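You operate a simulated robot arm through the tools that you are given. There is no shell and no other tool. Be economical: measure what you need, move in short steps, check, and stop when the job is done.

Carry out the task below with a simulated robot arm. There is one attempt and no reset: what you move stays moved.

Task
Take the medium cream wad with pink band and leave it on the cream plate with dark grey tab. Take the short cream wad with pink band and put it on the top of the steel bench with blue legs. Take the medium green wad with pink band and put it on the medium green plate with green band. Put the medium silver wad with pink band on the top of the bench with pink legs. Shut the drawer marked silver waste. Put the little striped violet bowl on the top of the steel bench with blue legs away on the top of the wooden bench with blue legs. Take the stack of small plain bowls and leave it on the circles in green with dark grey tab. Switch the grey switch on the band winder on. Open the drawer marked green waste, take the tall cream wad with pink band and put it in the inside of drawer marked green waste, then shut the waste. Put the green paper round with lime tab on the top of the dark mat away on the top of the bench with orange legs. Take the tall brown card ring with blue band and put it on the deck of the banding machine. Pull the drawer marked spacers open. Any order will do. Set down upright: medium cream wad with pink band, medium green wad with pink band, medium silver wad with pink band, tall cream wad with pink band.
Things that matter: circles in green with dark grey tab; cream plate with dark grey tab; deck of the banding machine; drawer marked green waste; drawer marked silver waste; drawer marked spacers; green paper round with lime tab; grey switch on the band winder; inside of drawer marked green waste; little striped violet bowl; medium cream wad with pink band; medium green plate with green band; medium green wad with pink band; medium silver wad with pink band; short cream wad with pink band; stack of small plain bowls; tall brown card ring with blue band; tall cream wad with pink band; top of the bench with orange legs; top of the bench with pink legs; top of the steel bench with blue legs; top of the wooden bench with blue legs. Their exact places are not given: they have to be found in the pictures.

The check looks at the end state, three seconds after you hand in, the way a careful person would. Anything else that was tipped, shoved, dropped, spilled or broken makes it a failure.

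Robot
A 7-joint arm with a vacuum gripper on a trunk, on a base that drives. Base frame: it is fixed to the floor where the robot stands at the start and does not move with it; the origin is under the middle of the robot, x ahead of it, y to its left, z up; the surface under the hand at the start is at about z = 800. Readings come in mm, degrees, newtons and seconds.
With the tool pointing down near the work surface it reaches from about 100 to 640 mm from the robot's upright axis, wherever it stands. Its first joint turns from -69.0 to 172.0 degrees. Places, roughly: circles in green with dark grey ta (14x13x1 cm) [-2200, -1200, 800]; cream plate with dark grey tab (13x13x2 cm) [-2200, -2200, 800]; deck of the banding machine (24x24 cm) [-2080, -2780, 920]; drawer marked green waste [400, -200, 500]; drawer marked silver waste [300, -500, 500]; drawer marked spacers [-5200, -4500, 700]; green paper round with lime tab [500, -3250, 750]; grey switch on the band winder [100, -2100, 800]; inside of drawer marked green waste [500, -200, 200]; little striped violet bowl (6x6x4 cm) [400, -1800, 800]; medium cream wad with pink band [500, 250, 750]; medium green plate with green band (17x17x2 cm) [-2300, -3800, 900]; medium green wad with pink band [500, 0, 750]; medium silver wad with pink band [500, -250, 750]; short cream wad with pink band [500, 250, 750]; stack of small plain bowls (6x6x6 cm) [300, -2200, 800]; tall brown card ring with blue ban (6x6x4 cm) [400, -3500, 800]; tall cream wad with pink band [500, -2500, 750]; top of the bench with orange legs [-300, -6100, 800]; top of the bench with pink legs [-400, 1700, 800]; top of the steel bench with blue legs [400, -1900, 800]; top of the wooden bench with blue legs [400, -5000, 800]. Payload 1.06 kg.
Tool frame: the origin (TCP) lies in the middle of the cups' lips, and z points out of the cups. The gripper has 1 cup of 24 mm across, covering 24 by 24 mm (tool x, y); the bellows give 8 mm. With the vacuum on, a cup seals on a smooth face that it is pressed against (1 to 4 N); it does not hold porous or soft things. The pull reaches 23 N.
Orientation is told as [roll, pitch, yaw] about the base's x, y, z axes, in that order, counted from this pose: with the cups facing straight down, the tool's x points along the base's -x, its y along +y and its z along -z.

Tools
- The arm moves only by the tool servo_tool. Its argument "targets" is a list of rows, each a list of 3 entries, a list of its own where there are three numbers: the shift along the tool's x, y, z in mm, then the turn, a rotation vector about the tool's x, y, z in degrees, then the vacuum: 1 switches it on, -1 off. In form: [[[x, y, z], [ax, ay, az], vac], ...]. A call has 1 to 12 rows; each row is the pose to reach, as a shift and turn from the pose commanded when the call began, along the tool's axes at that moment. Rows are played at 5 a second. More than 50 mm and 8.6 degrees between two rows, or a gripper value outside its range, and nothing of the call is played. A pose out of reach is approached as far as the arm can. The call stops where the force on the tool passes 40 N (or 10 N more than at its start, if that is more) or the arm is blocked; 0.2 s more then pass. The pull builds up within a second once a cup has sealed. Time passes only in rows, and 0.2 s behind the last, so rows that repeat a pose give it time. It gives the time, the measured TCP pose, the force on the tool (base axes) and the pull of the vacuum at its end, in the units of the frame above (readings bear some noise), with the torque about the TCP (base axes, N m) and any sound that the robot's microphone picked up, and new pictures: "views" is both (left out), scene, wrist or none.
- Cameras (640 x 400 px; columns grow to the right, rows downward): "scene" is now at [203, -27, 1081.7]; the picture's right is [-0.29, -0.96, 0.00], its down [-0.48, 0.14, -0.87] and it looks along [0.83, -0.25, -0.50] (base axes); focal length 214 px, centre (320, 200). "wrist" rides on the gripper at [78, 19, -96] in the tool frame; the picture's right is [-0.24, 0.97, 0.00], its down [-0.71, -0.17, -0.68] and it looks along [-0.67, -0.16, 0.73] (tool axes); focal length 243 px, centre (320, 200).
- raise_lower(by): slides the trunk up (or, below 0, down) by that many mm; the arm and the scene camera ride with it, the base frame stays. It gives what a move gives, with no picture.
- base_move(legs): drives the robot by 1 to 6 legs, each [ahead, left, turn to the left] in mm, mm and degrees, along the robot's own axes; the way and the turn of a leg run together, so that a leg with both is an arc; at most 1500 mm and 180 degrees a leg. The arm and the cameras ride along, it lands a little off, and it stops where it bumps. It gives what a move gives, and a new picture of the scene camera.
- turn_head(pan, tilt): turns the head with the scene camera to pan (to the left, within 80 degrees either way) and tilt (down, from -29 to 69), counted from straight ahead of the robot. It gives what a move gives, and a new picture of the scene camera.
- point_at(camera, pixels): for up to 12 pixels [column, row] of the newest picture of that camera ("zoom" is the newest enlarged one), the place [x, y, z] in the base frame of the surface seen there, good to about 3 mm. No time passes.
- zoom(camera, box): a new picture of the part [left, top, right, bottom] of that camera's present view, enlarged. No time passes.
- close_job(): hands the job in; it is judged then, once.

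Keep the steps short. Do not move on a guess: measure, check each grasp and each placing, and mend mistakes. In all there are 371 turns and 360 pictures (those below and enlarged ones count). Leave the vacuum off and the arm clear of the work at the hand-in unless told otherwise, and finish with a single line.

The tools are called after "Request:" as name(argument=value, ...) on one line, values as JSON. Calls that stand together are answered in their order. servo_tool: Moves the arm, as the interface text tells. Its arguments: {"type":"object","properties":{"targets":{"type":"array"},"views":{"type":"string","enum":["both","scene","wrist","none"]}},"required":["targets"]} The other tools are called the same way: raise_lower (by) slides the trunk up or down; base_move (legs) drives the base; turn_head (pan, tilt) turns the head that bears the scene camera; point_at (camera, pixels) gives the place of the surface under pixels of a picture; zoom (camera, box) takes an enlarged picture of a part of a camera's view; close_job () hands the job in.

At the start:

```text
time_s: 0.0
tool_pos: [391.4, -73.8, 1094.3]
ee_rot: [0.0, 0.0, 0.0]
force: [-0.2, -0.2, -0.3]
moment: [-0.04, 0.02, -0.01]
pull: 0.0
trunk travel left (down, up): [-239.0, 253.0]
robot x, y, heading: [-0.7, 1.8, -0.0]
head pan, tilt: [-16.6, 29.9]
```

scene: 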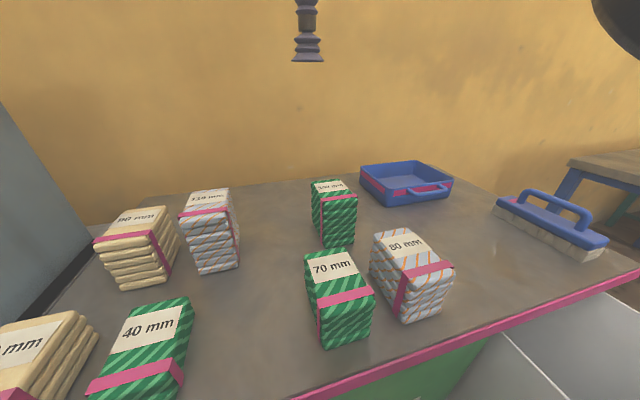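
wrist: 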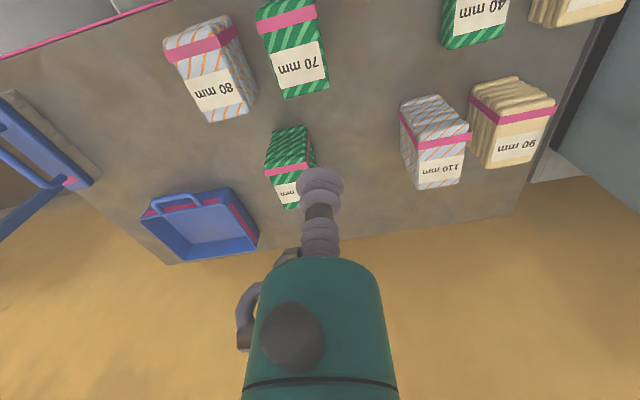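

I see the wads on the bench ahead. I'll look left and zoom to read the labels.

Request:
turn_head(pan=15, tilt=45)

```text
time_s: 1.0
tool_pos: [391.4, -71.9, 1095.7]
ee_rot: [0.0, -0.1, 0.0]
force: [0.3, 0.9, -1.2]
moment: [-0.01, 0.02, -0.03]
pull: 0.1
trunk travel left (down, up): [-239.0, 253.0]
robot x, y, heading: [0.9, 1.4, 0.1]
head pan, tilt: [15.0, 45.0]
```

scene: 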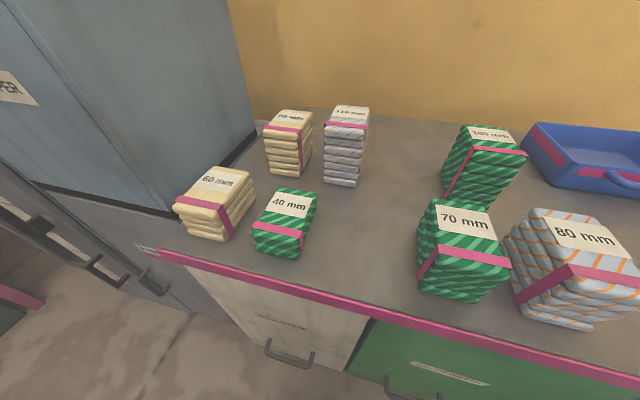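

Request:
point_at(camera="scene", pixels=[[220, 182], [290, 205], [288, 118], [348, 112], [465, 218], [490, 133], [585, 235], [370, 240], [265, 330], [290, 355], [440, 375], [400, 385]])

Request:
turn_head(pan=-30, tilt=60)

Request:
turn_head(pan=-75, tilt=25)

Request:
turn_head(pan=75, tilt=20)

```text
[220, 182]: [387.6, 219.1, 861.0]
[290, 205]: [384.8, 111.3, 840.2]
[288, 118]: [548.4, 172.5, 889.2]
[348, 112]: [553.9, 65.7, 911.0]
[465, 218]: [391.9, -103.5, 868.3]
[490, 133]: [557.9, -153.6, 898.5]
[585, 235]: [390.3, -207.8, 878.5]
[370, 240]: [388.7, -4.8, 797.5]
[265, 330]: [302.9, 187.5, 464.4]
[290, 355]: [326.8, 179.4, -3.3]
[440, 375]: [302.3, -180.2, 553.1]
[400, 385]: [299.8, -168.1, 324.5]
```

```text
time_s: 2.1
tool_pos: [391.0, -72.6, 1094.8]
ee_rot: [-0.1, -0.2, 0.0]
force: [0.2, 0.0, 0.9]
moment: [0.04, 0.0, -0.02]
pull: 0.0
trunk travel left (down, up): [-239.0, 253.0]
robot x, y, heading: [-2.1, -1.1, -0.3]
head pan, tilt: [-30.0, 60.0]
```

scene: 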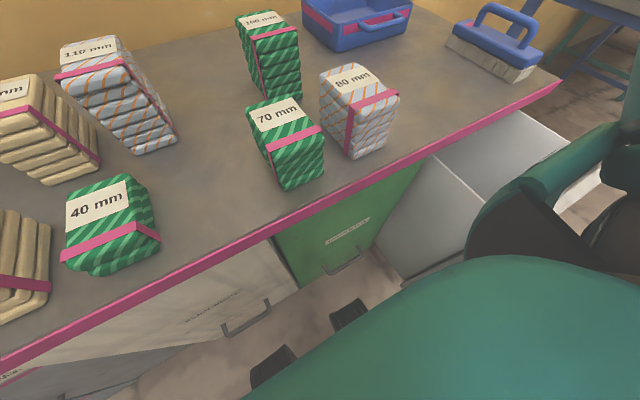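

```text
time_s: 3.2
tool_pos: [390.3, -72.8, 1094.2]
ee_rot: [0.0, -0.1, 0.0]
force: [0.5, 1.1, 0.5]
moment: [0.03, 0.02, -0.01]
pull: 0.0
trunk travel left (down, up): [-239.0, 253.0]
robot x, y, heading: [2.9, 0.7, -0.1]
head pan, tilt: [-75.0, 25.0]
```

scene: 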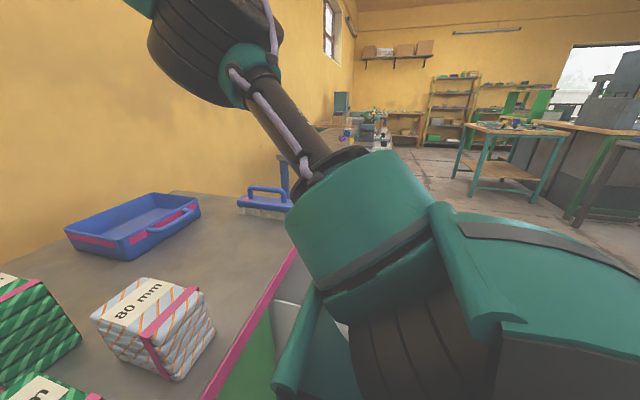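

```text
time_s: 5.6
tool_pos: [391.7, -74.2, 1094.1]
ee_rot: [0.0, 0.0, 0.1]
force: [-0.8, 0.3, -0.6]
moment: [0.01, 0.01, 0.0]
pull: 0.1
trunk travel left (down, up): [-239.0, 253.0]
robot x, y, heading: [-0.4, 2.4, 0.2]
head pan, tilt: [75.0, 20.0]
```

scene: 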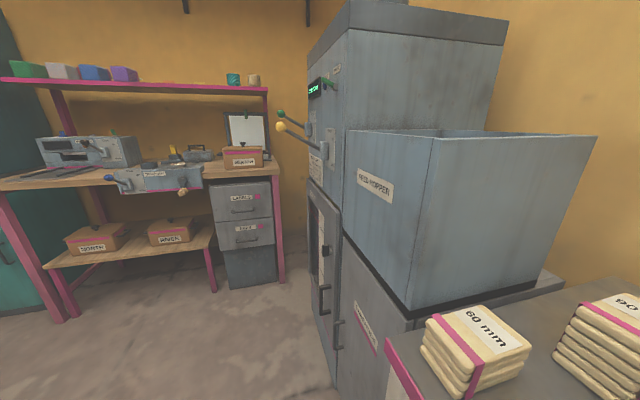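

The silver drawer stands open to my right. I back off 400 mm and look at it.

Request:
base_move(legs=[[-400, 0, 0]])

Request:
turn_head(pan=-40, tilt=40)

```text
time_s: 8.0
tool_pos: [6.3, -73.8, 1094.7]
ee_rot: [-0.1, -0.1, 0.0]
force: [-0.6, 0.0, 0.8]
moment: [0.0, -0.01, 0.04]
pull: 0.0
trunk travel left (down, up): [-239.0, 253.0]
robot x, y, heading: [-391.3, -1.1, -0.1]
head pan, tilt: [75.0, 20.0]
```

scene: 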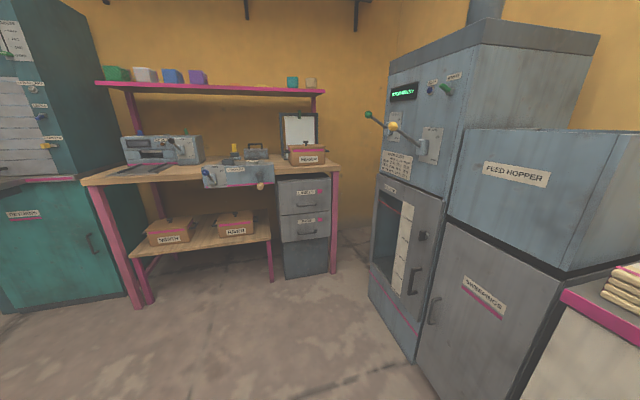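

```text
time_s: 9.9
tool_pos: [6.2, -73.2, 1093.8]
ee_rot: [0.1, -0.2, 0.0]
force: [0.0, 0.8, 0.1]
moment: [0.03, 0.01, 0.01]
pull: 0.1
trunk travel left (down, up): [-239.0, 253.0]
robot x, y, heading: [-386.3, -0.3, -0.2]
head pan, tilt: [-40.0, 40.0]
```

scene: 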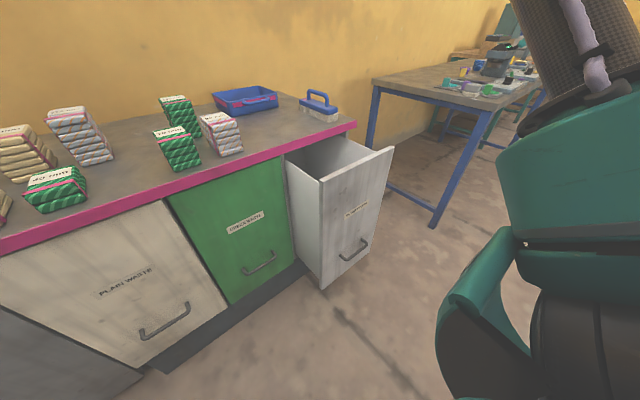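

Request:
point_at(camera="scene", pixels=[[322, 183], [392, 147], [325, 285], [380, 252], [358, 205], [352, 250], [340, 225], [287, 160], [290, 240], [260, 265], [245, 222], [354, 125]])

Request:
zoom(camera="scene", box=[170, 120, 410, 290])

```text
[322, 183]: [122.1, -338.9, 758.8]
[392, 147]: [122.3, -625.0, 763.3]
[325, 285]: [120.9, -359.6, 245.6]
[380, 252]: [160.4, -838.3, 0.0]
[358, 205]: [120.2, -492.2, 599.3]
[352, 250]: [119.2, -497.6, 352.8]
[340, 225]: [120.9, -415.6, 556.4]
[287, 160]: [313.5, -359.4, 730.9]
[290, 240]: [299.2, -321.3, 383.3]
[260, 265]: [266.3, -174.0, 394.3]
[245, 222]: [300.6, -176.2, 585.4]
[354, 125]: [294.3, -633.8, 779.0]
```

```text
2.35 times, centred on (290, 205) of scene
```

zoom: 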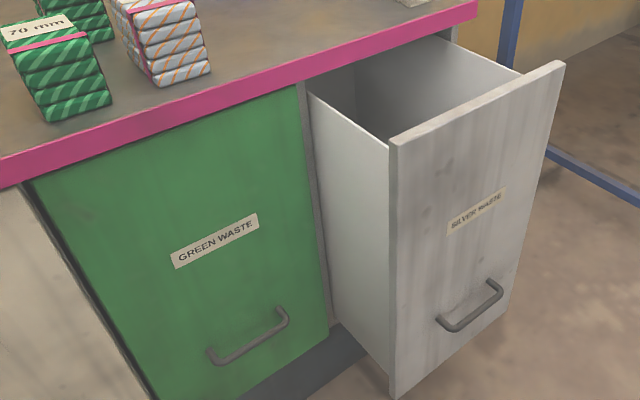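

I'll turn the tool to point ahead (for pushing the drawer) step by step.

Request:
servo_tool(targets=[[[0, 0, 10], [0, -8, 0], -1], [[0, 0, 20], [0, -16, 0], -1], [[0, 0, 30], [0, -24, 0], -1], [[0, 0, 40], [0, -32, 0], -1], [[0, 0, 50], [0, -40, 0], -1], [[0, 0, 60], [0, -48, 0], -1], [[0, 0, 70], [0, -56, 0], -1], [[0, 0, 80], [0, -64, 0], -1], [[0, 0, 90], [0, -72, 0], -1], [[0, 0, 100], [0, -80, 0], -1], [[0, 0, 110], [0, -88, 0], -1], [[0, 0, 120], [0, -90, 0], -1]])

```text
time_s: 11.7
tool_pos: [40.5, -85.5, 1052.7]
ee_rot: [13.9, -54.3, -20.3]
force: [-0.2, -0.3, -0.1]
moment: [0.01, -0.01, 0.01]
pull: 0.0
trunk travel left (down, up): [-239.0, 253.0]
robot x, y, heading: [-387.6, -0.4, 0.0]
head pan, tilt: [-40.0, 40.0]
stopped in row 8: the arm was blocked; the commanded pose is now the measured one
```

scene: 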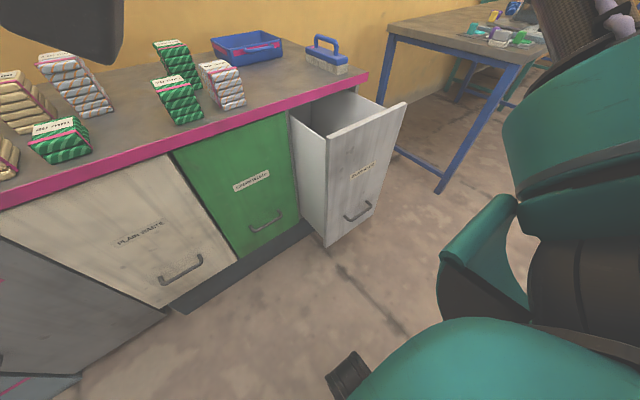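
wrist: 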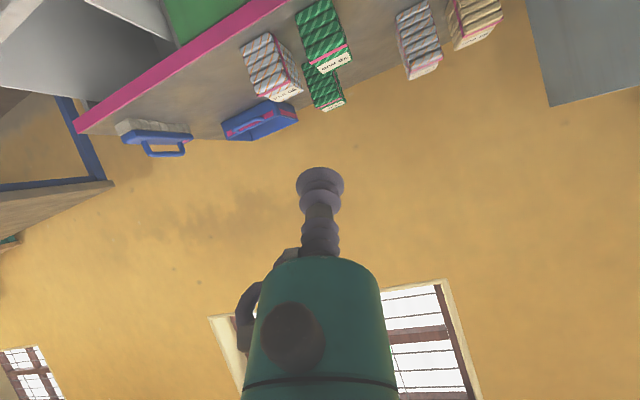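

The wrist hit a limit at 54° tilt. I try further out and lower, then more tilt.

Request:
servo_tool(targets=[[[14, 0, 45], [0, 0, 0], -1], [[28, 0, 90], [0, 0, 0], -1], [[42, 0, 135], [0, 0, 0], -1], [[56, 0, 180], [0, 0, 0], -1], [[56, 0, 180], [-1.6, -7.8, 0.4], -1], [[56, 0, 180], [-3.2, -15.6, 0.8], -1], [[56, 0, 180], [-4.8, -23.4, 1.2], -1], [[56, 0, 180], [-6.4, -31, 1.6], -1]], views="none")

```text
time_s: 13.4
tool_pos: [156.0, -81.5, 902.3]
ee_rot: [75.7, -78.8, -78.1]
force: [0.2, 0.0, 0.1]
moment: [-0.02, -0.02, -0.01]
pull: 0.1
trunk travel left (down, up): [-239.0, 253.0]
robot x, y, heading: [-383.0, -3.8, -0.3]
head pan, tilt: [-40.0, 40.0]
```

Tool now points ahead at z 902. I drive right 400 and back 120, then lower the trunk by 200.

Request:
base_move(legs=[[-120, 0, 0], [0, -400, 0]])

Request:
raise_lower(by=-200)

```text
time_s: 18.3
tool_pos: [36.0, -478.0, 901.2]
ee_rot: [74.7, -78.8, -77.2]
force: [0.6, -0.9, -0.1]
moment: [-0.02, -0.01, 0.0]
pull: 0.1
trunk travel left (down, up): [-239.0, 253.0]
robot x, y, heading: [-504.0, -399.7, 0.2]
head pan, tilt: [-40.0, 40.0]
```

scene: 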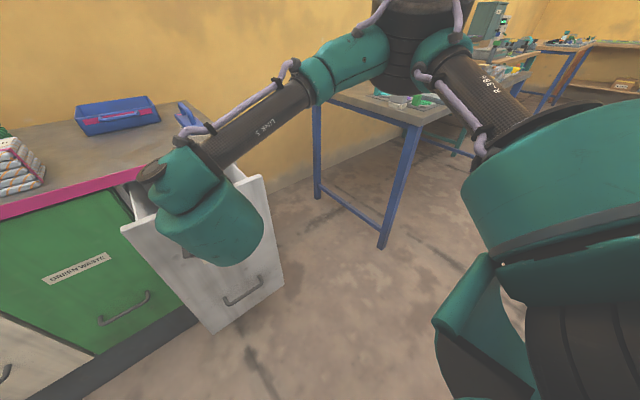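

```text
time_s: 20.5
tool_pos: [35.7, -478.5, 701.6]
ee_rot: [74.9, -78.8, -77.2]
force: [0.1, 0.3, -0.4]
moment: [-0.01, 0.04, 0.0]
pull: 0.1
trunk travel left (down, up): [-39.0, 453.0]
robot x, y, heading: [-504.1, -396.6, 0.3]
head pan, tilt: [-40.0, 40.0]
```

I drive ahead 75 mm to stand just before the drawer front, then push another 60 with the arm.

Request:
base_move(legs=[[75, 0, 0]])

Request:
servo_tool(targets=[[[0, 0, 15], [0, 0, 0], -1], [[0, 0, 30], [0, 0, 0], -1], [[0, 0, 45], [0, 0, 0], -1], [[0, 0, 60], [0, 0, 0], -1]])

```text
time_s: 21.6
tool_pos: [110.6, -478.6, 702.2]
ee_rot: [74.9, -78.8, -77.3]
force: [1.2, -0.3, 0.5]
moment: [0.03, -0.02, 0.04]
pull: 0.0
trunk travel left (down, up): [-39.0, 453.0]
robot x, y, heading: [-431.6, -399.4, 0.3]
head pan, tilt: [-40.0, 40.0]
```

scene: 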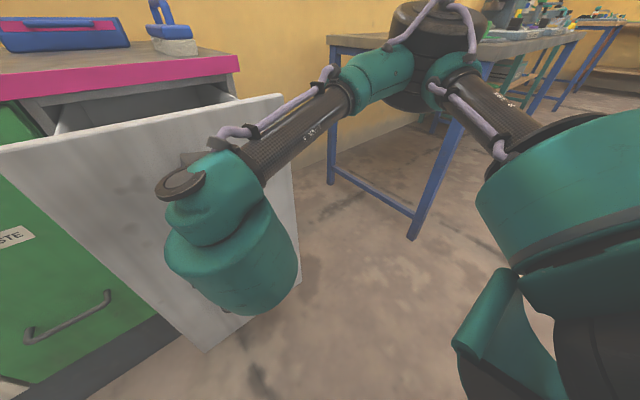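

```text
time_s: 22.6
tool_pos: [170.4, -479.5, 697.2]
ee_rot: [74.8, -78.7, -77.1]
force: [-0.8, -0.1, -0.4]
moment: [-0.02, 0.0, 0.01]
pull: 0.0
trunk travel left (down, up): [-39.0, 453.0]
robot x, y, heading: [-429.2, -396.2, 0.2]
head pan, tilt: [-40.0, 40.0]
```

scene: 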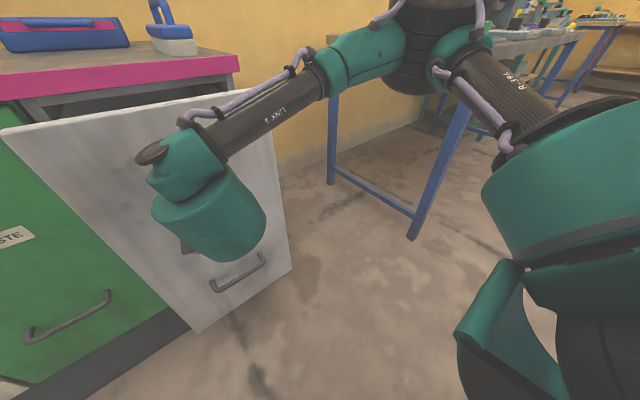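
wrist: 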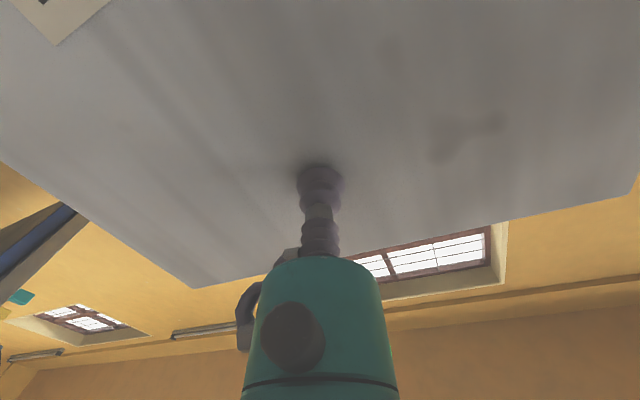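

Request:
base_move(legs=[[100, 0, 0]])

Request:
servo_tool(targets=[[[0, 0, 10], [0, 0, 0], -1], [[0, 0, 20], [0, 0, 0], -1], [[0, 0, 30], [0, 0, 0], -1], [[0, 0, 35], [0, 0, 0], -1], [[0, 0, 40], [0, 0, 0], -1], [[0, 0, 40], [0, 0, 0], -1]], views="scene")

```text
time_s: 23.7
tool_pos: [270.1, -478.4, 697.6]
ee_rot: [74.9, -78.7, -77.1]
force: [-0.7, -0.5, 0.3]
moment: [0.01, 0.0, 0.02]
pull: 0.0
trunk travel left (down, up): [-39.0, 453.0]
robot x, y, heading: [-334.0, -399.4, 0.6]
head pan, tilt: [-40.0, 40.0]
```

scene: 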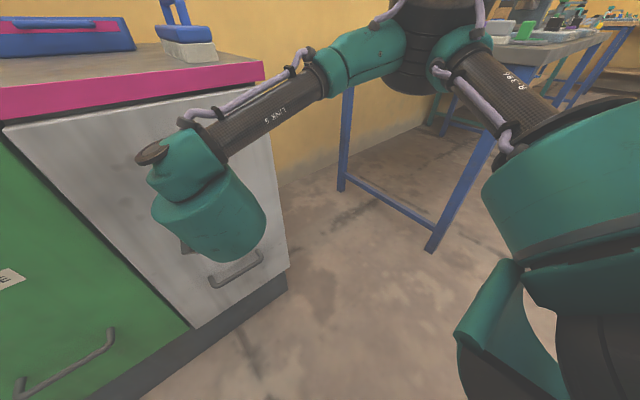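

```text
time_s: 25.1
tool_pos: [309.0, -481.0, 695.6]
ee_rot: [74.3, -78.8, -76.5]
force: [-31.8, 0.5, -2.8]
moment: [0.16, -0.18, 0.03]
pull: 0.1
trunk travel left (down, up): [-39.0, 453.0]
robot x, y, heading: [-333.0, -397.4, 0.2]
head pan, tilt: [-40.0, 40.0]
```

scene: 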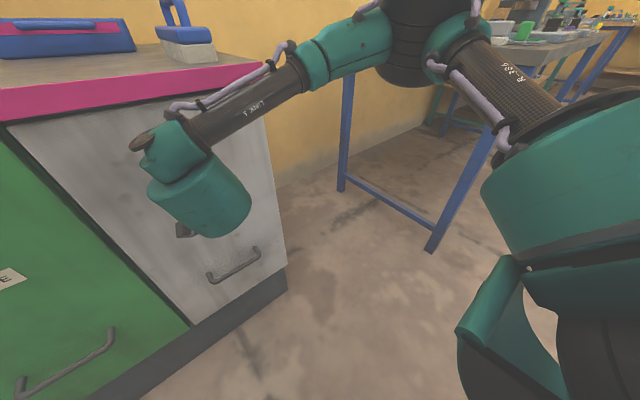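

Drawer shut (32 N stop felt). I back away, raise the trunk and turn the tool down again.

Request:
base_move(legs=[[-180, 0, 0], [0, 320, 0]])

Request:
raise_lower(by=200)

Request:
servo_tool(targets=[[[-10, 0, -15], [1.5, 8, 0], -1], [[-20, 0, -30], [3, 16, 0], -1], [[-30, 0, -45], [4.6, 24, 0], -1], [[-40, 0, -60], [6, 32, 0], -1], [[-50, 0, -75], [7.6, 40, 0], -1], [[-60, 0, -90], [9, 48, 0], -1], [[-70, 0, -105], [10.6, 56, 0], -1], [[-80, 0, -120], [12, 64, 0], -1], [[-90, 0, -135], [13.6, 72, 0], -1], [[-100, 0, -150], [15, 80, 0], -1], [[-110, 0, -165], [16.5, 86, 0], -1]], views="none")

```text
time_s: 29.6
tool_pos: [130.0, -164.1, 694.9]
ee_rot: [74.8, -78.7, -77.6]
force: [-0.7, -0.6, 0.1]
moment: [0.05, -0.02, -0.01]
pull: 0.1
trunk travel left (down, up): [-39.0, 453.0]
robot x, y, heading: [-512.3, -75.8, -0.4]
head pan, tilt: [-40.0, 40.0]
```

scene: 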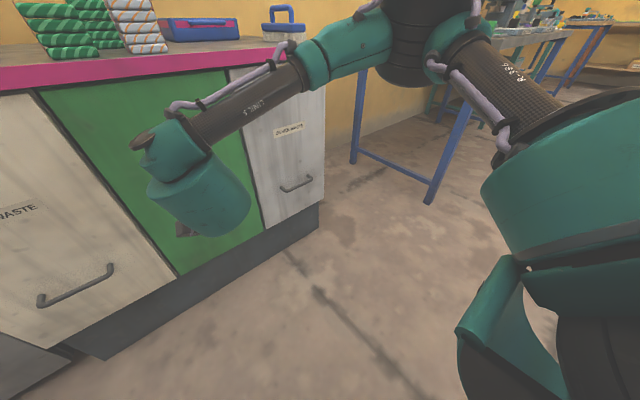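

```text
time_s: 31.8
tool_pos: [130.2, -163.8, 896.1]
ee_rot: [74.7, -78.8, -77.5]
force: [0.4, 0.0, -0.5]
moment: [0.01, 0.01, 0.0]
pull: 0.1
trunk travel left (down, up): [-239.0, 253.0]
robot x, y, heading: [-510.6, -80.4, -0.4]
head pan, tilt: [-40.0, 40.0]
```

```text
time_s: 34.2
tool_pos: [-30.8, -178.2, 1010.7]
ee_rot: [-0.2, 0.6, -13.3]
force: [0.1, -0.5, 0.6]
moment: [0.03, -0.02, -0.02]
pull: 0.1
trunk travel left (down, up): [-239.0, 253.0]
robot x, y, heading: [-508.7, -79.2, -0.1]
head pan, tilt: [-40.0, 40.0]
```

Drive ahead 450 so that the hand is above the 80 mm silver wad; yaw corrected by 13°.

Request:
base_move(legs=[[440, 0, 0]])

Request:
servo_tool(targets=[[[0, 0, 0], [0, 0, -7], -1], [[0, 0, 0], [0, 0, -13.3], -1]])

```text
time_s: 36.9
tool_pos: [412.7, -181.7, 1011.1]
ee_rot: [-0.1, 0.5, -13.5]
force: [-0.2, 0.8, -0.5]
moment: [0.01, -0.02, 0.0]
pull: 0.2
trunk travel left (down, up): [-239.0, 253.0]
robot x, y, heading: [-72.0, -81.4, -0.4]
head pan, tilt: [-40.0, 40.0]
```

scene: 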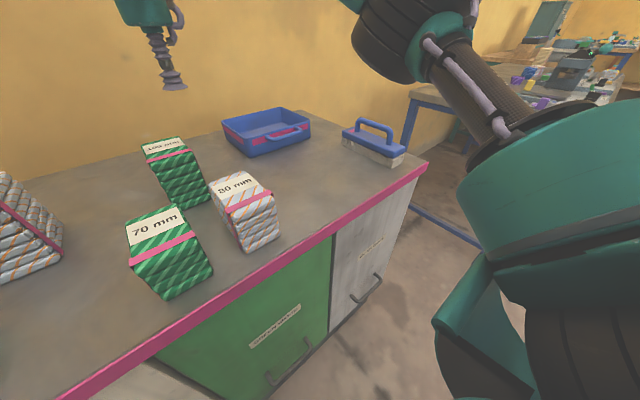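

```text
time_s: 37.5
tool_pos: [412.4, -181.6, 1011.0]
ee_rot: [0.0, 0.6, -0.1]
force: [0.9, 0.6, -0.5]
moment: [0.0, 0.01, 0.0]
pull: 0.1
trunk travel left (down, up): [-239.0, 253.0]
robot x, y, heading: [-72.0, -78.8, -0.4]
head pan, tilt: [-40.0, 40.0]
```

scene: 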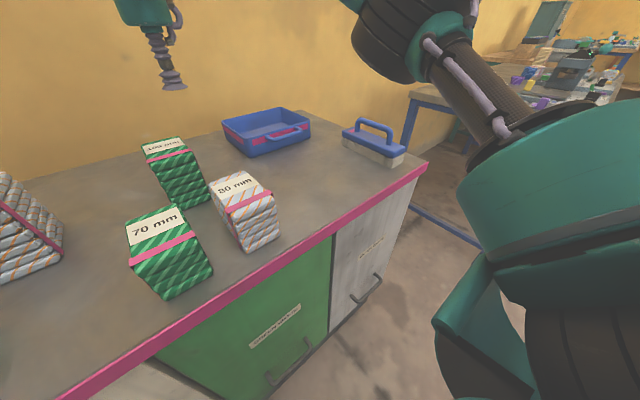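
wrist: 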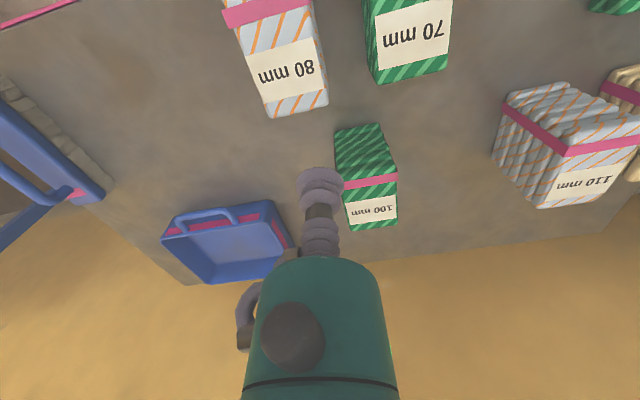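

Request:
point_at(camera="wrist", pixels=[[286, 68], [250, 45], [310, 40], [262, 90], [320, 85], [295, 108], [408, 32], [371, 211], [266, 10]])

```text
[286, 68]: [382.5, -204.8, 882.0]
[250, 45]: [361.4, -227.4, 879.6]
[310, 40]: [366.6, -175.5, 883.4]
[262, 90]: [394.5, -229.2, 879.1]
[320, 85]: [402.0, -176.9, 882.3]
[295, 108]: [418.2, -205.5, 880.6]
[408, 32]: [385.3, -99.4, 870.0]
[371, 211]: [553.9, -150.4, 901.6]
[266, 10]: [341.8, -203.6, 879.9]
```

80 mm label centre is at (380,-203,881). I go down on it with vacuum on.

Request:
servo_tool(targets=[[[17, -11, 30], [0, 0, 0], -1], [[34, -21.5, 60], [0, 0, 0], -1], [[34, -21.5, 100], [0, 0, 0], -1], [[34, -21.5, 120], [0, 0, 0], 1], [[34, -21.5, 128], [0, 0, 0], 1], [[34, -21.5, 131], [0, 0, 0], 1], [[34, -21.5, 134], [0, 0, 0], 1], [[34, -21.5, 134], [0, 0, 0], 1], [[34, -21.5, 134], [0, 0, 0], 1]])

```text
time_s: 39.5
tool_pos: [376.8, -203.1, 878.5]
ee_rot: [0.0, 0.4, -0.2]
force: [4.7, 2.0, 15.7]
moment: [0.04, -0.07, -0.06]
pull: 23.1
trunk travel left (down, up): [-239.0, 253.0]
robot x, y, heading: [-64.1, -82.0, -0.3]
head pan, tilt: [-40.0, 40.0]
```

scene: 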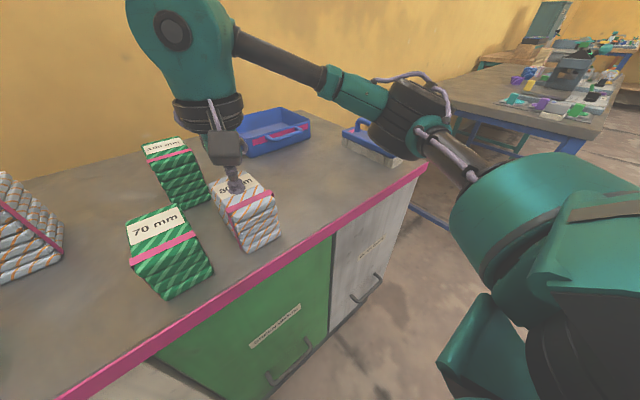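
wrist: 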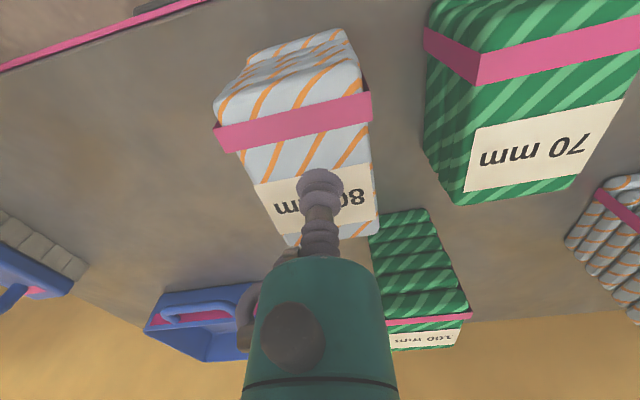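

Sealed (pull 23 N). Lift 130 straight up.

Request:
servo_tool(targets=[[[0, 0, -6], [0, 0, 0], 1], [[0, 0, -15], [0, 0, 0], 1], [[0, 0, -30], [0, 0, 0], 1], [[0, 0, -55], [0, 0, 0], 1], [[0, 0, -80], [0, 0, 0], 1], [[0, 0, -105], [0, 0, 0], 1], [[0, 0, -130], [0, 0, 0], 1], [[0, 0, -160], [0, 0, 0], 1], [[0, 0, -160], [0, 0, 0], 1]])

```text
time_s: 41.5
tool_pos: [380.2, -202.8, 1038.3]
ee_rot: [0.0, 0.5, -0.2]
force: [0.5, -0.5, -1.5]
moment: [-0.03, 0.01, -0.03]
pull: 23.2
trunk travel left (down, up): [-239.0, 253.0]
robot x, y, heading: [-70.3, -82.5, -0.4]
head pan, tilt: [-40.0, 40.0]
```

scene: 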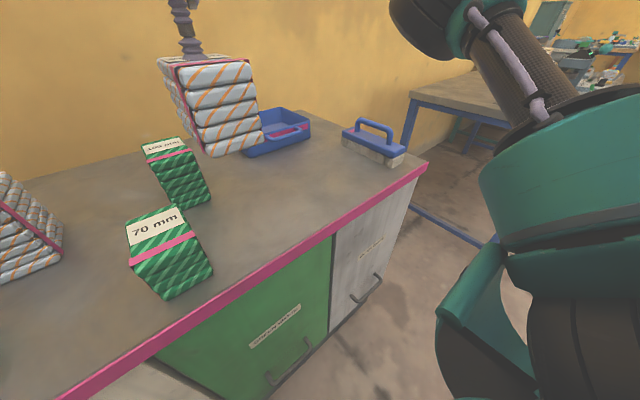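
wrist: 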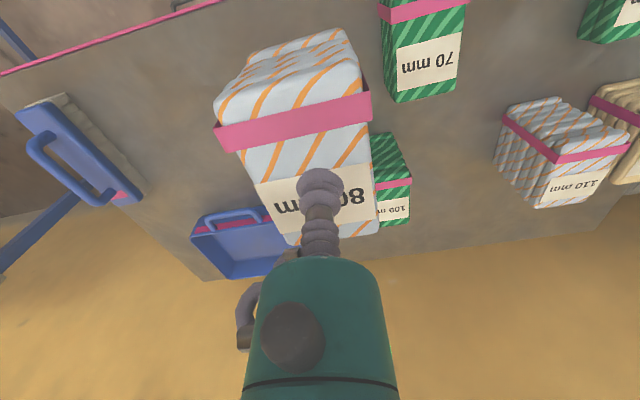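

Held. Back off 450, turn left 90° and look at the pink-legged bench.

Request:
base_move(legs=[[-450, 0, 0], [0, 0, 90]])

Request:
turn_head(pan=0, tilt=25)

```text
time_s: 48.0
tool_pos: [-397.1, 373.1, 1037.6]
ee_rot: [0.0, 0.6, 89.9]
force: [0.0, 0.0, -0.2]
moment: [0.02, 0.0, -0.03]
pull: 23.1
trunk travel left (down, up): [-239.0, 253.0]
robot x, y, heading: [-518.0, -74.5, 89.7]
head pan, tilt: [-40.0, 40.0]
```

scene: 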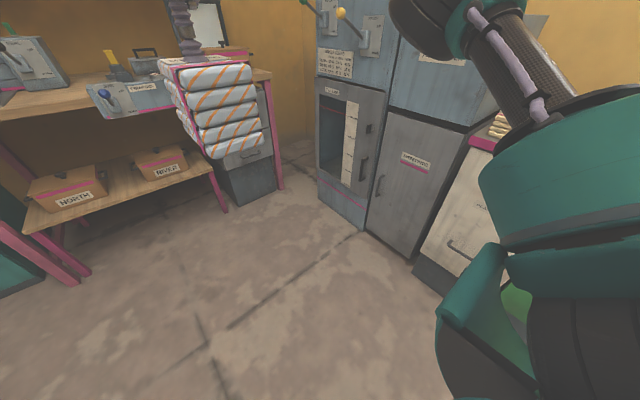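

```text
time_s: 49.1
tool_pos: [-396.6, 373.6, 1037.6]
ee_rot: [0.0, 0.5, 89.9]
force: [-0.4, 0.1, -1.5]
moment: [0.01, 0.01, 0.03]
pull: 22.8
trunk travel left (down, up): [-239.0, 253.0]
robot x, y, heading: [-519.8, -76.4, 89.7]
head pan, tilt: [0.0, 25.0]
```

scene: 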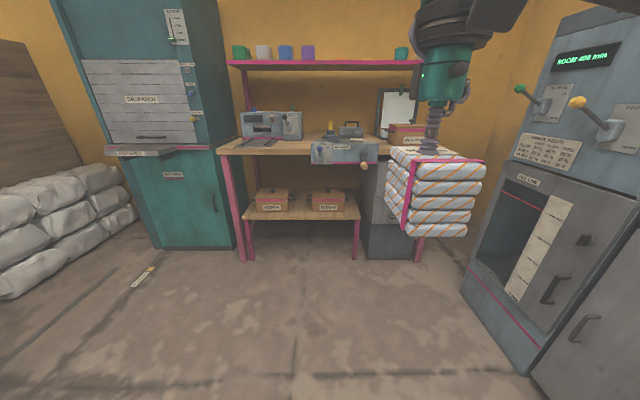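

Request:
zoom(camera="scene", box=[210, 40, 440, 210])

Request:
point_at(camera="scene", pixels=[[230, 150], [285, 152], [310, 162], [270, 66], [400, 64], [350, 140], [385, 150], [298, 144], [365, 165], [270, 141], [375, 134], [405, 132]])

```text
2.35 times, centred on (325, 125) of scene
```

zoom: 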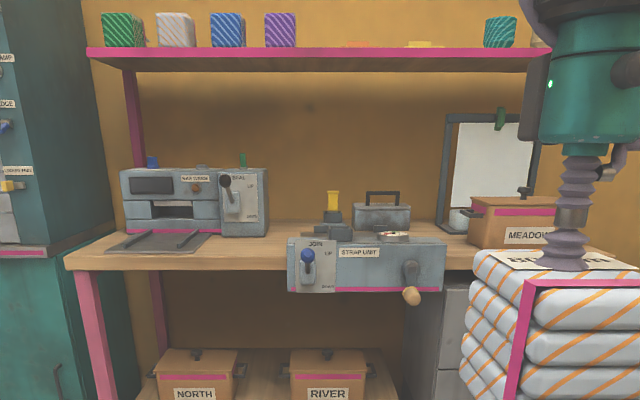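

```text
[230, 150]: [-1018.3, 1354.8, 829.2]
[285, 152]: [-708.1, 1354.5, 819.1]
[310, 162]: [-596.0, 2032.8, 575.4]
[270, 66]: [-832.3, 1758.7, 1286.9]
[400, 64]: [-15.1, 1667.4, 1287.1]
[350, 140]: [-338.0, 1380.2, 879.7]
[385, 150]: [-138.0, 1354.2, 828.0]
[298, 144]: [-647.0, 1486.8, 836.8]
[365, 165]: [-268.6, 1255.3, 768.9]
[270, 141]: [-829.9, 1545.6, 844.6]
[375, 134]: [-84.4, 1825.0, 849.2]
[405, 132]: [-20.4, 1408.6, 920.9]
```

Bench top is about z 840. I drive 550 closer and look down at it for free space.

Request:
base_move(legs=[[550, 0, 0]])

Request:
raise_lower(by=200)

Request:
turn_head(pan=0, tilt=40)

```text
time_s: 52.3
tool_pos: [-401.1, 926.5, 1038.5]
ee_rot: [0.0, 0.5, 90.5]
force: [0.5, -0.4, -0.9]
moment: [0.0, 0.0, -0.01]
pull: 22.8
trunk travel left (down, up): [-239.0, 253.0]
robot x, y, heading: [-516.2, 475.9, 90.5]
head pan, tilt: [0.0, 25.0]
```

scene: 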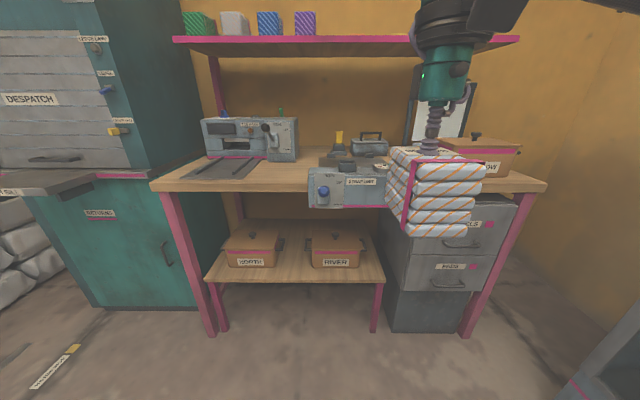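

```text
time_s: 54.4
tool_pos: [-400.7, 926.8, 1236.5]
ee_rot: [0.0, 0.6, 90.5]
force: [-0.4, 0.3, -1.2]
moment: [0.02, -0.04, 0.0]
pull: 22.9
trunk travel left (down, up): [-439.0, 53.0]
robot x, y, heading: [-520.2, 471.5, 90.5]
head pan, tilt: [0.0, 25.0]
```

```text
time_s: 55.2
tool_pos: [-401.7, 924.8, 1238.3]
ee_rot: [0.2, 0.5, 90.6]
force: [0.7, 0.6, -1.3]
moment: [0.01, 0.02, 0.0]
pull: 22.7
trunk travel left (down, up): [-439.0, 53.0]
robot x, y, heading: [-521.4, 474.6, 90.2]
head pan, tilt: [0.0, 40.0]
```

scene: 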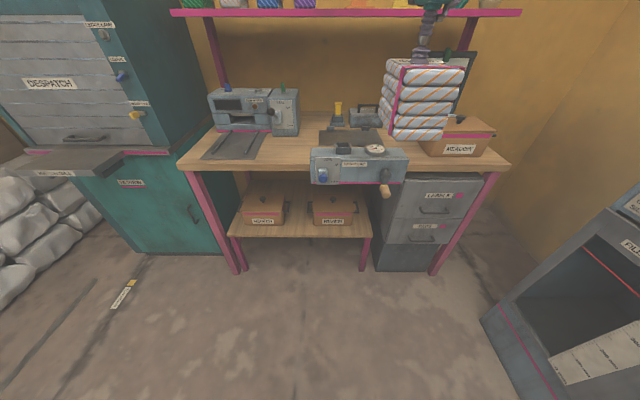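

Request:
zoom(camera="scene", box=[180, 60, 510, 260])

Request:
point_at(camera="scene", pixels=[[270, 145], [290, 150], [305, 145], [290, 167], [262, 152], [310, 132], [312, 122], [415, 153], [410, 167], [422, 158], [313, 152], [240, 162]])

```text
1.94 times, centred on (345, 160) of scene
```

zoom: 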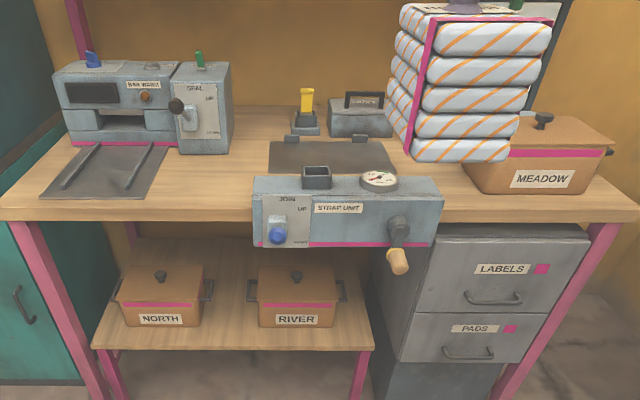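

```text
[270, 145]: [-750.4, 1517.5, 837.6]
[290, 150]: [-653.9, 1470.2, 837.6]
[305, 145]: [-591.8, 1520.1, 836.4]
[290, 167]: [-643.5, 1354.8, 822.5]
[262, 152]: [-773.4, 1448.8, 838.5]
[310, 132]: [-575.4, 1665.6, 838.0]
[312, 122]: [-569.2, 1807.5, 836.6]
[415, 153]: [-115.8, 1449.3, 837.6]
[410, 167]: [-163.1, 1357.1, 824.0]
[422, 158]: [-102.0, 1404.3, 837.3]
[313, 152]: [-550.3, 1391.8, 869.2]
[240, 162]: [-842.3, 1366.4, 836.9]
```

Free spot on the pink bench: around (-660,1440), z 837. Drive left 260 and ahead 515, staying high.

Request:
base_move(legs=[[0, 260, 0], [300, 0, 0], [213, 0, 0]])

Request:
raise_lower(by=-200)

Request:
servo_tool(targets=[[[0, 0, 20], [0, 0, 0], 1], [[0, 0, 50], [0, 0, 0], 1]])

```text
time_s: 61.1
tool_pos: [-675.1, 1442.4, 1238.3]
ee_rot: [-0.1, 0.4, 90.8]
force: [-0.7, 1.2, -1.0]
moment: [0.02, -0.01, -0.01]
pull: 22.6
trunk travel left (down, up): [-439.0, 53.0]
robot x, y, heading: [-789.8, 993.1, 90.6]
head pan, tilt: [0.0, 40.0]
```

scene: 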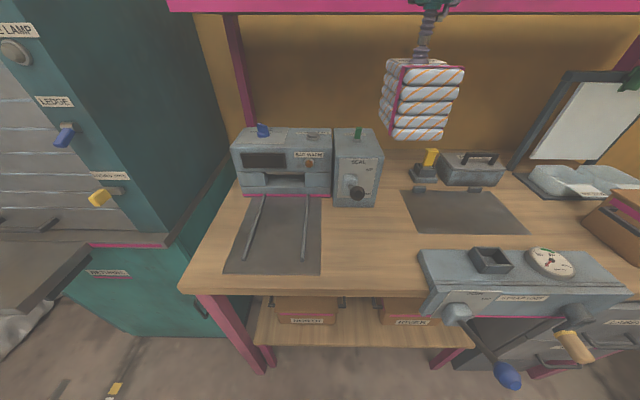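

```text
time_s: 63.2
tool_pos: [-674.9, 1441.4, 1037.4]
ee_rot: [0.1, 0.4, 90.9]
force: [-0.4, 0.0, -0.9]
moment: [-0.02, -0.07, -0.01]
pull: 22.6
trunk travel left (down, up): [-239.0, 253.0]
robot x, y, heading: [-788.9, 987.6, 90.5]
head pan, tilt: [0.0, 40.0]
```

```text
time_s: 63.8
tool_pos: [-675.0, 1440.7, 988.7]
ee_rot: [0.0, 0.6, 90.8]
force: [0.6, 0.1, -1.2]
moment: [-0.03, -0.05, 0.0]
pull: 23.0
trunk travel left (down, up): [-239.0, 253.0]
robot x, y, heading: [-791.6, 996.4, 90.9]
head pan, tilt: [0.0, 40.0]
```

scene: 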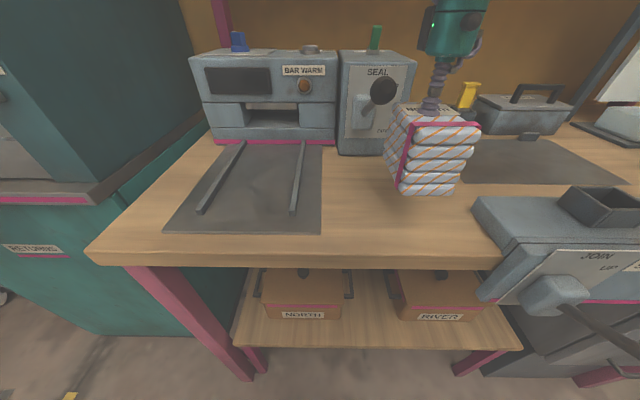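
wrist: 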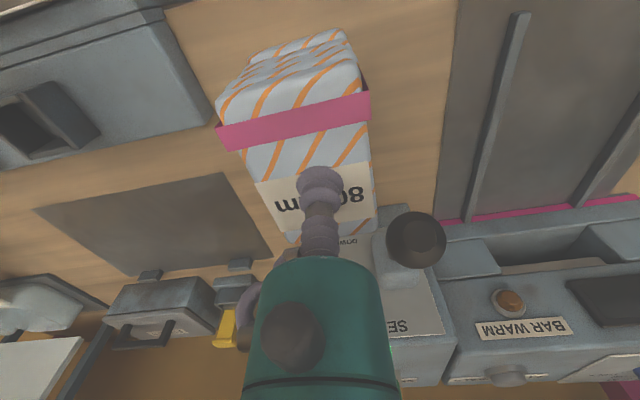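

Request:
point_at(camera="scene", pixels=[[384, 91], [365, 110], [345, 153], [400, 150], [405, 190], [453, 193], [478, 215]])

Request:
point_at(camera="wrist", pixels=[[417, 240], [390, 215], [345, 235], [375, 232]])

```text
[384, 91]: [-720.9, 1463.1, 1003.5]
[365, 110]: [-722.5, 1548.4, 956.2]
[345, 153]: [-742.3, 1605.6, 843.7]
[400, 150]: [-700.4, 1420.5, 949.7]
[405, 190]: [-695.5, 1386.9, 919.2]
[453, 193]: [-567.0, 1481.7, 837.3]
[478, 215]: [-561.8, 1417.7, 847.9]
```

```text
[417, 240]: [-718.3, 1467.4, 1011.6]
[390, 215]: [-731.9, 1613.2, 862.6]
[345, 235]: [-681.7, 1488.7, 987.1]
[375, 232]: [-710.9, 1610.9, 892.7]
```

The lever knob at (-720,1465,1005) is near the hand; I shift 48 mm away from it, 14 mm nearer, then lower to the bench.

Request:
servo_tool(targets=[[[7, -24, 0], [0, 0, 0], 1], [[14, -48, 0], [0, 0, 0], 1], [[14, -48, 20], [0, 0, 0], 1], [[14, -48, 40], [0, 0, 0], 1], [[14, -48, 55], [0, 0, 0], 1], [[14, -48, 62], [0, 0, 0], 1], [[14, -48, 66], [0, 0, 0], 1]])

```text
time_s: 65.4
tool_pos: [-627.2, 1427.5, 921.3]
ee_rot: [0.0, 0.5, 90.9]
force: [-0.3, 0.1, -1.7]
moment: [-0.01, 0.01, -0.02]
pull: 23.3
trunk travel left (down, up): [-239.0, 253.0]
robot x, y, heading: [-789.3, 992.1, 90.7]
head pan, tilt: [0.0, 40.0]
```

scene: 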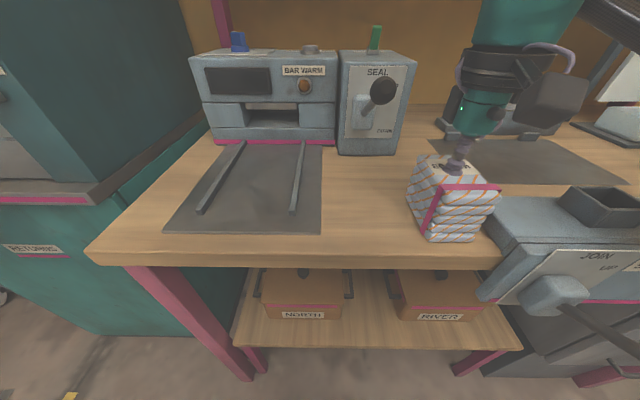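
wrist: 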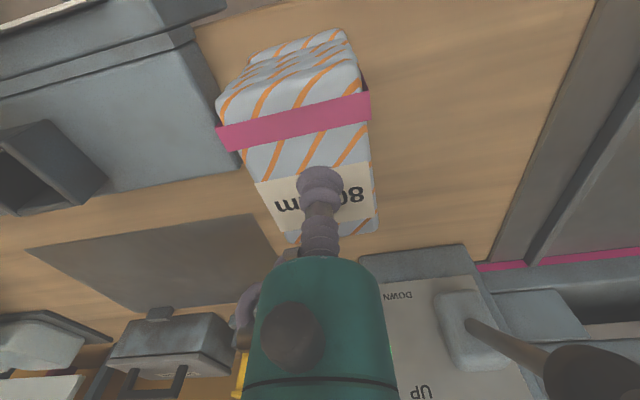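

Almost down. Lower a few mm until contact, then release.

Request:
servo_tool(targets=[[[0, 0, 2], [0, 0, 0], 1], [[0, 0, 3.5], [0, 0, 0], 1], [[0, 0, 3.5], [0, 0, 0], -1], [[0, 0, 3.5], [0, 0, 0], -1], [[0, 0, 3.5], [0, 0, 0], -1], [[0, 0, 3.5], [0, 0, 0], -1], [[0, 0, -5], [0, 0, 0], -1], [[0, 0, -40], [0, 0, 0], -1], [[0, 0, -80], [0, 0, 0], -1]])

```text
time_s: 67.4
tool_pos: [-627.6, 1430.1, 1001.0]
ee_rot: [0.0, 0.5, 90.9]
force: [0.2, -0.6, 0.2]
moment: [-0.01, -0.02, 0.04]
pull: 0.1
trunk travel left (down, up): [-239.0, 253.0]
robot x, y, heading: [-789.0, 990.3, 90.7]
head pan, tilt: [0.0, 40.0]
```

scene: 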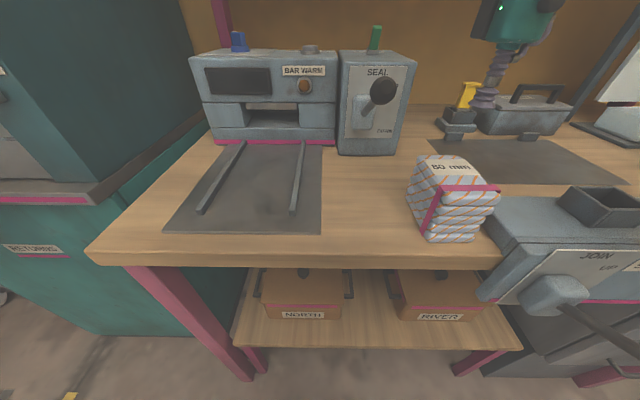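
wrist: 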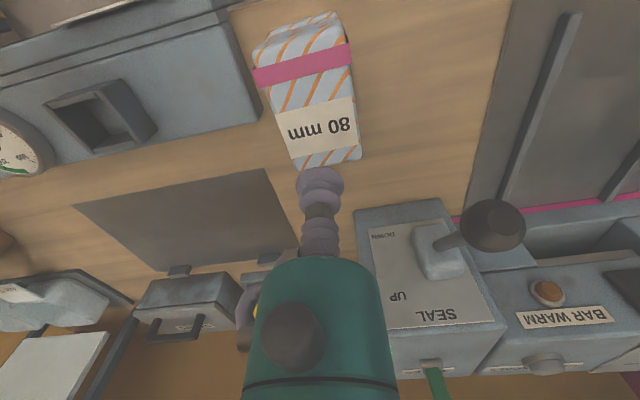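

Placed. Now back off, turn right 90° and return to the wads bench.

Request:
base_move(legs=[[-600, 0, 0], [0, 0, -90], [0, -170, 0], [600, 0, 0]])

Request:
turn_head(pan=0, tilt=40)

```text
time_s: 79.3
tool_pos: [245.2, 64.7, 1000.0]
ee_rot: [0.1, 0.5, 0.8]
force: [-0.2, 1.0, 0.8]
moment: [0.03, 0.01, 0.03]
pull: 0.0
trunk travel left (down, up): [-239.0, 253.0]
robot x, y, heading: [-192.9, 227.0, 0.9]
head pan, tilt: [0.0, 40.0]
```

scene: 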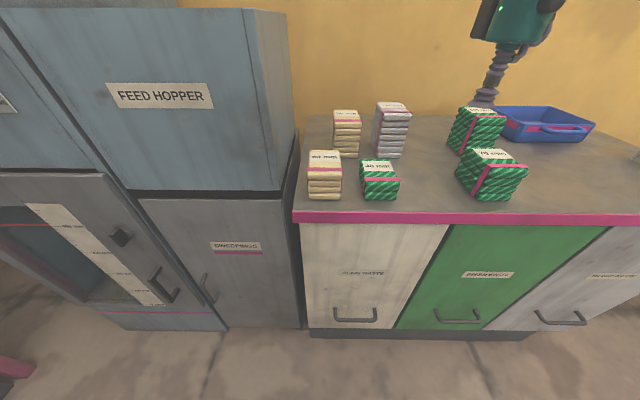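

```text
time_s: 79.9
tool_pos: [244.8, 64.9, 999.6]
ee_rot: [0.1, 0.5, 0.8]
force: [0.8, 0.5, 0.2]
moment: [-0.01, -0.02, 0.02]
pull: 0.0
trunk travel left (down, up): [-239.0, 253.0]
robot x, y, heading: [-192.8, 229.2, 0.7]
head pan, tilt: [0.0, 40.0]
```

scene: 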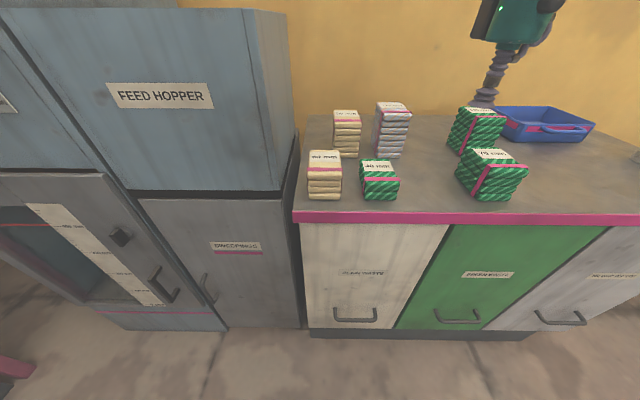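

Request:
base_move(legs=[[180, -30, -0.7]])

Request:
servo_tool(targets=[[[-20, 25, 0], [0, 0, 0], -1], [[-40, 50, 0], [0, 0, 0], -1], [[-60, 75, 0], [0, 0, 0], -1], [[-60, 110, 0], [0, 0, 0], -1]])

```text
time_s: 81.4
tool_pos: [422.3, 31.1, 1000.9]
ee_rot: [0.0, 0.6, 0.2]
force: [0.6, 1.0, -0.1]
moment: [-0.01, 0.01, 0.03]
pull: 0.0
trunk travel left (down, up): [-239.0, 253.0]
robot x, y, heading: [-11.6, 202.0, 0.0]
head pan, tilt: [0.0, 40.0]
```

scene: 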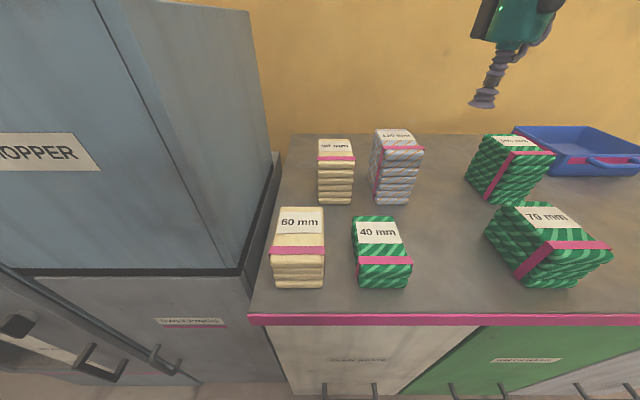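

```text
time_s: 82.4
tool_pos: [482.2, 142.0, 997.7]
ee_rot: [0.0, 0.5, 0.1]
force: [0.2, 0.7, 0.5]
moment: [0.01, -0.02, 0.01]
pull: 0.0
trunk travel left (down, up): [-239.0, 253.0]
robot x, y, heading: [-12.4, 198.6, -0.1]
head pan, tilt: [0.0, 40.0]
```

scene: 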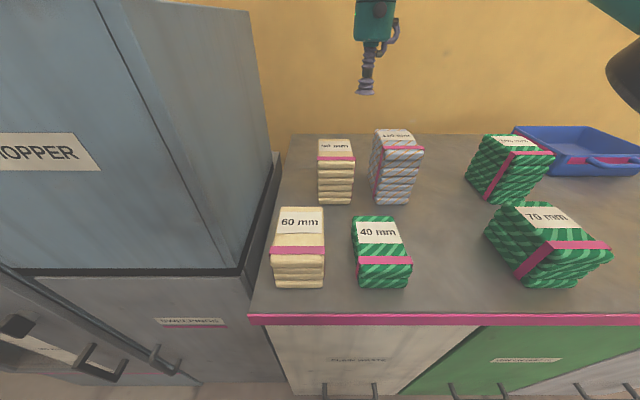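
wrist: 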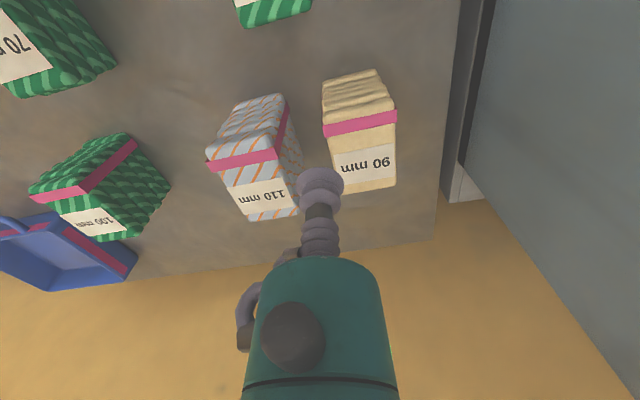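

Request:
point_at(camera="wrist", pixels=[[364, 163], [345, 155], [390, 150], [345, 178], [388, 172], [330, 90], [360, 187], [392, 186], [362, 126], [468, 150]])

```text
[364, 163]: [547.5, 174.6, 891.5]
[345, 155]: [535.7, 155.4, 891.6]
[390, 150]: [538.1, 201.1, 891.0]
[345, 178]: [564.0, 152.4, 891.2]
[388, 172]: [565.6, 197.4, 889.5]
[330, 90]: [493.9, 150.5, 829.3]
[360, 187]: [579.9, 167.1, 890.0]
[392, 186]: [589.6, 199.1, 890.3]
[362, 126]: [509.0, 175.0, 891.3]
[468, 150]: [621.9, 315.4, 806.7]
```

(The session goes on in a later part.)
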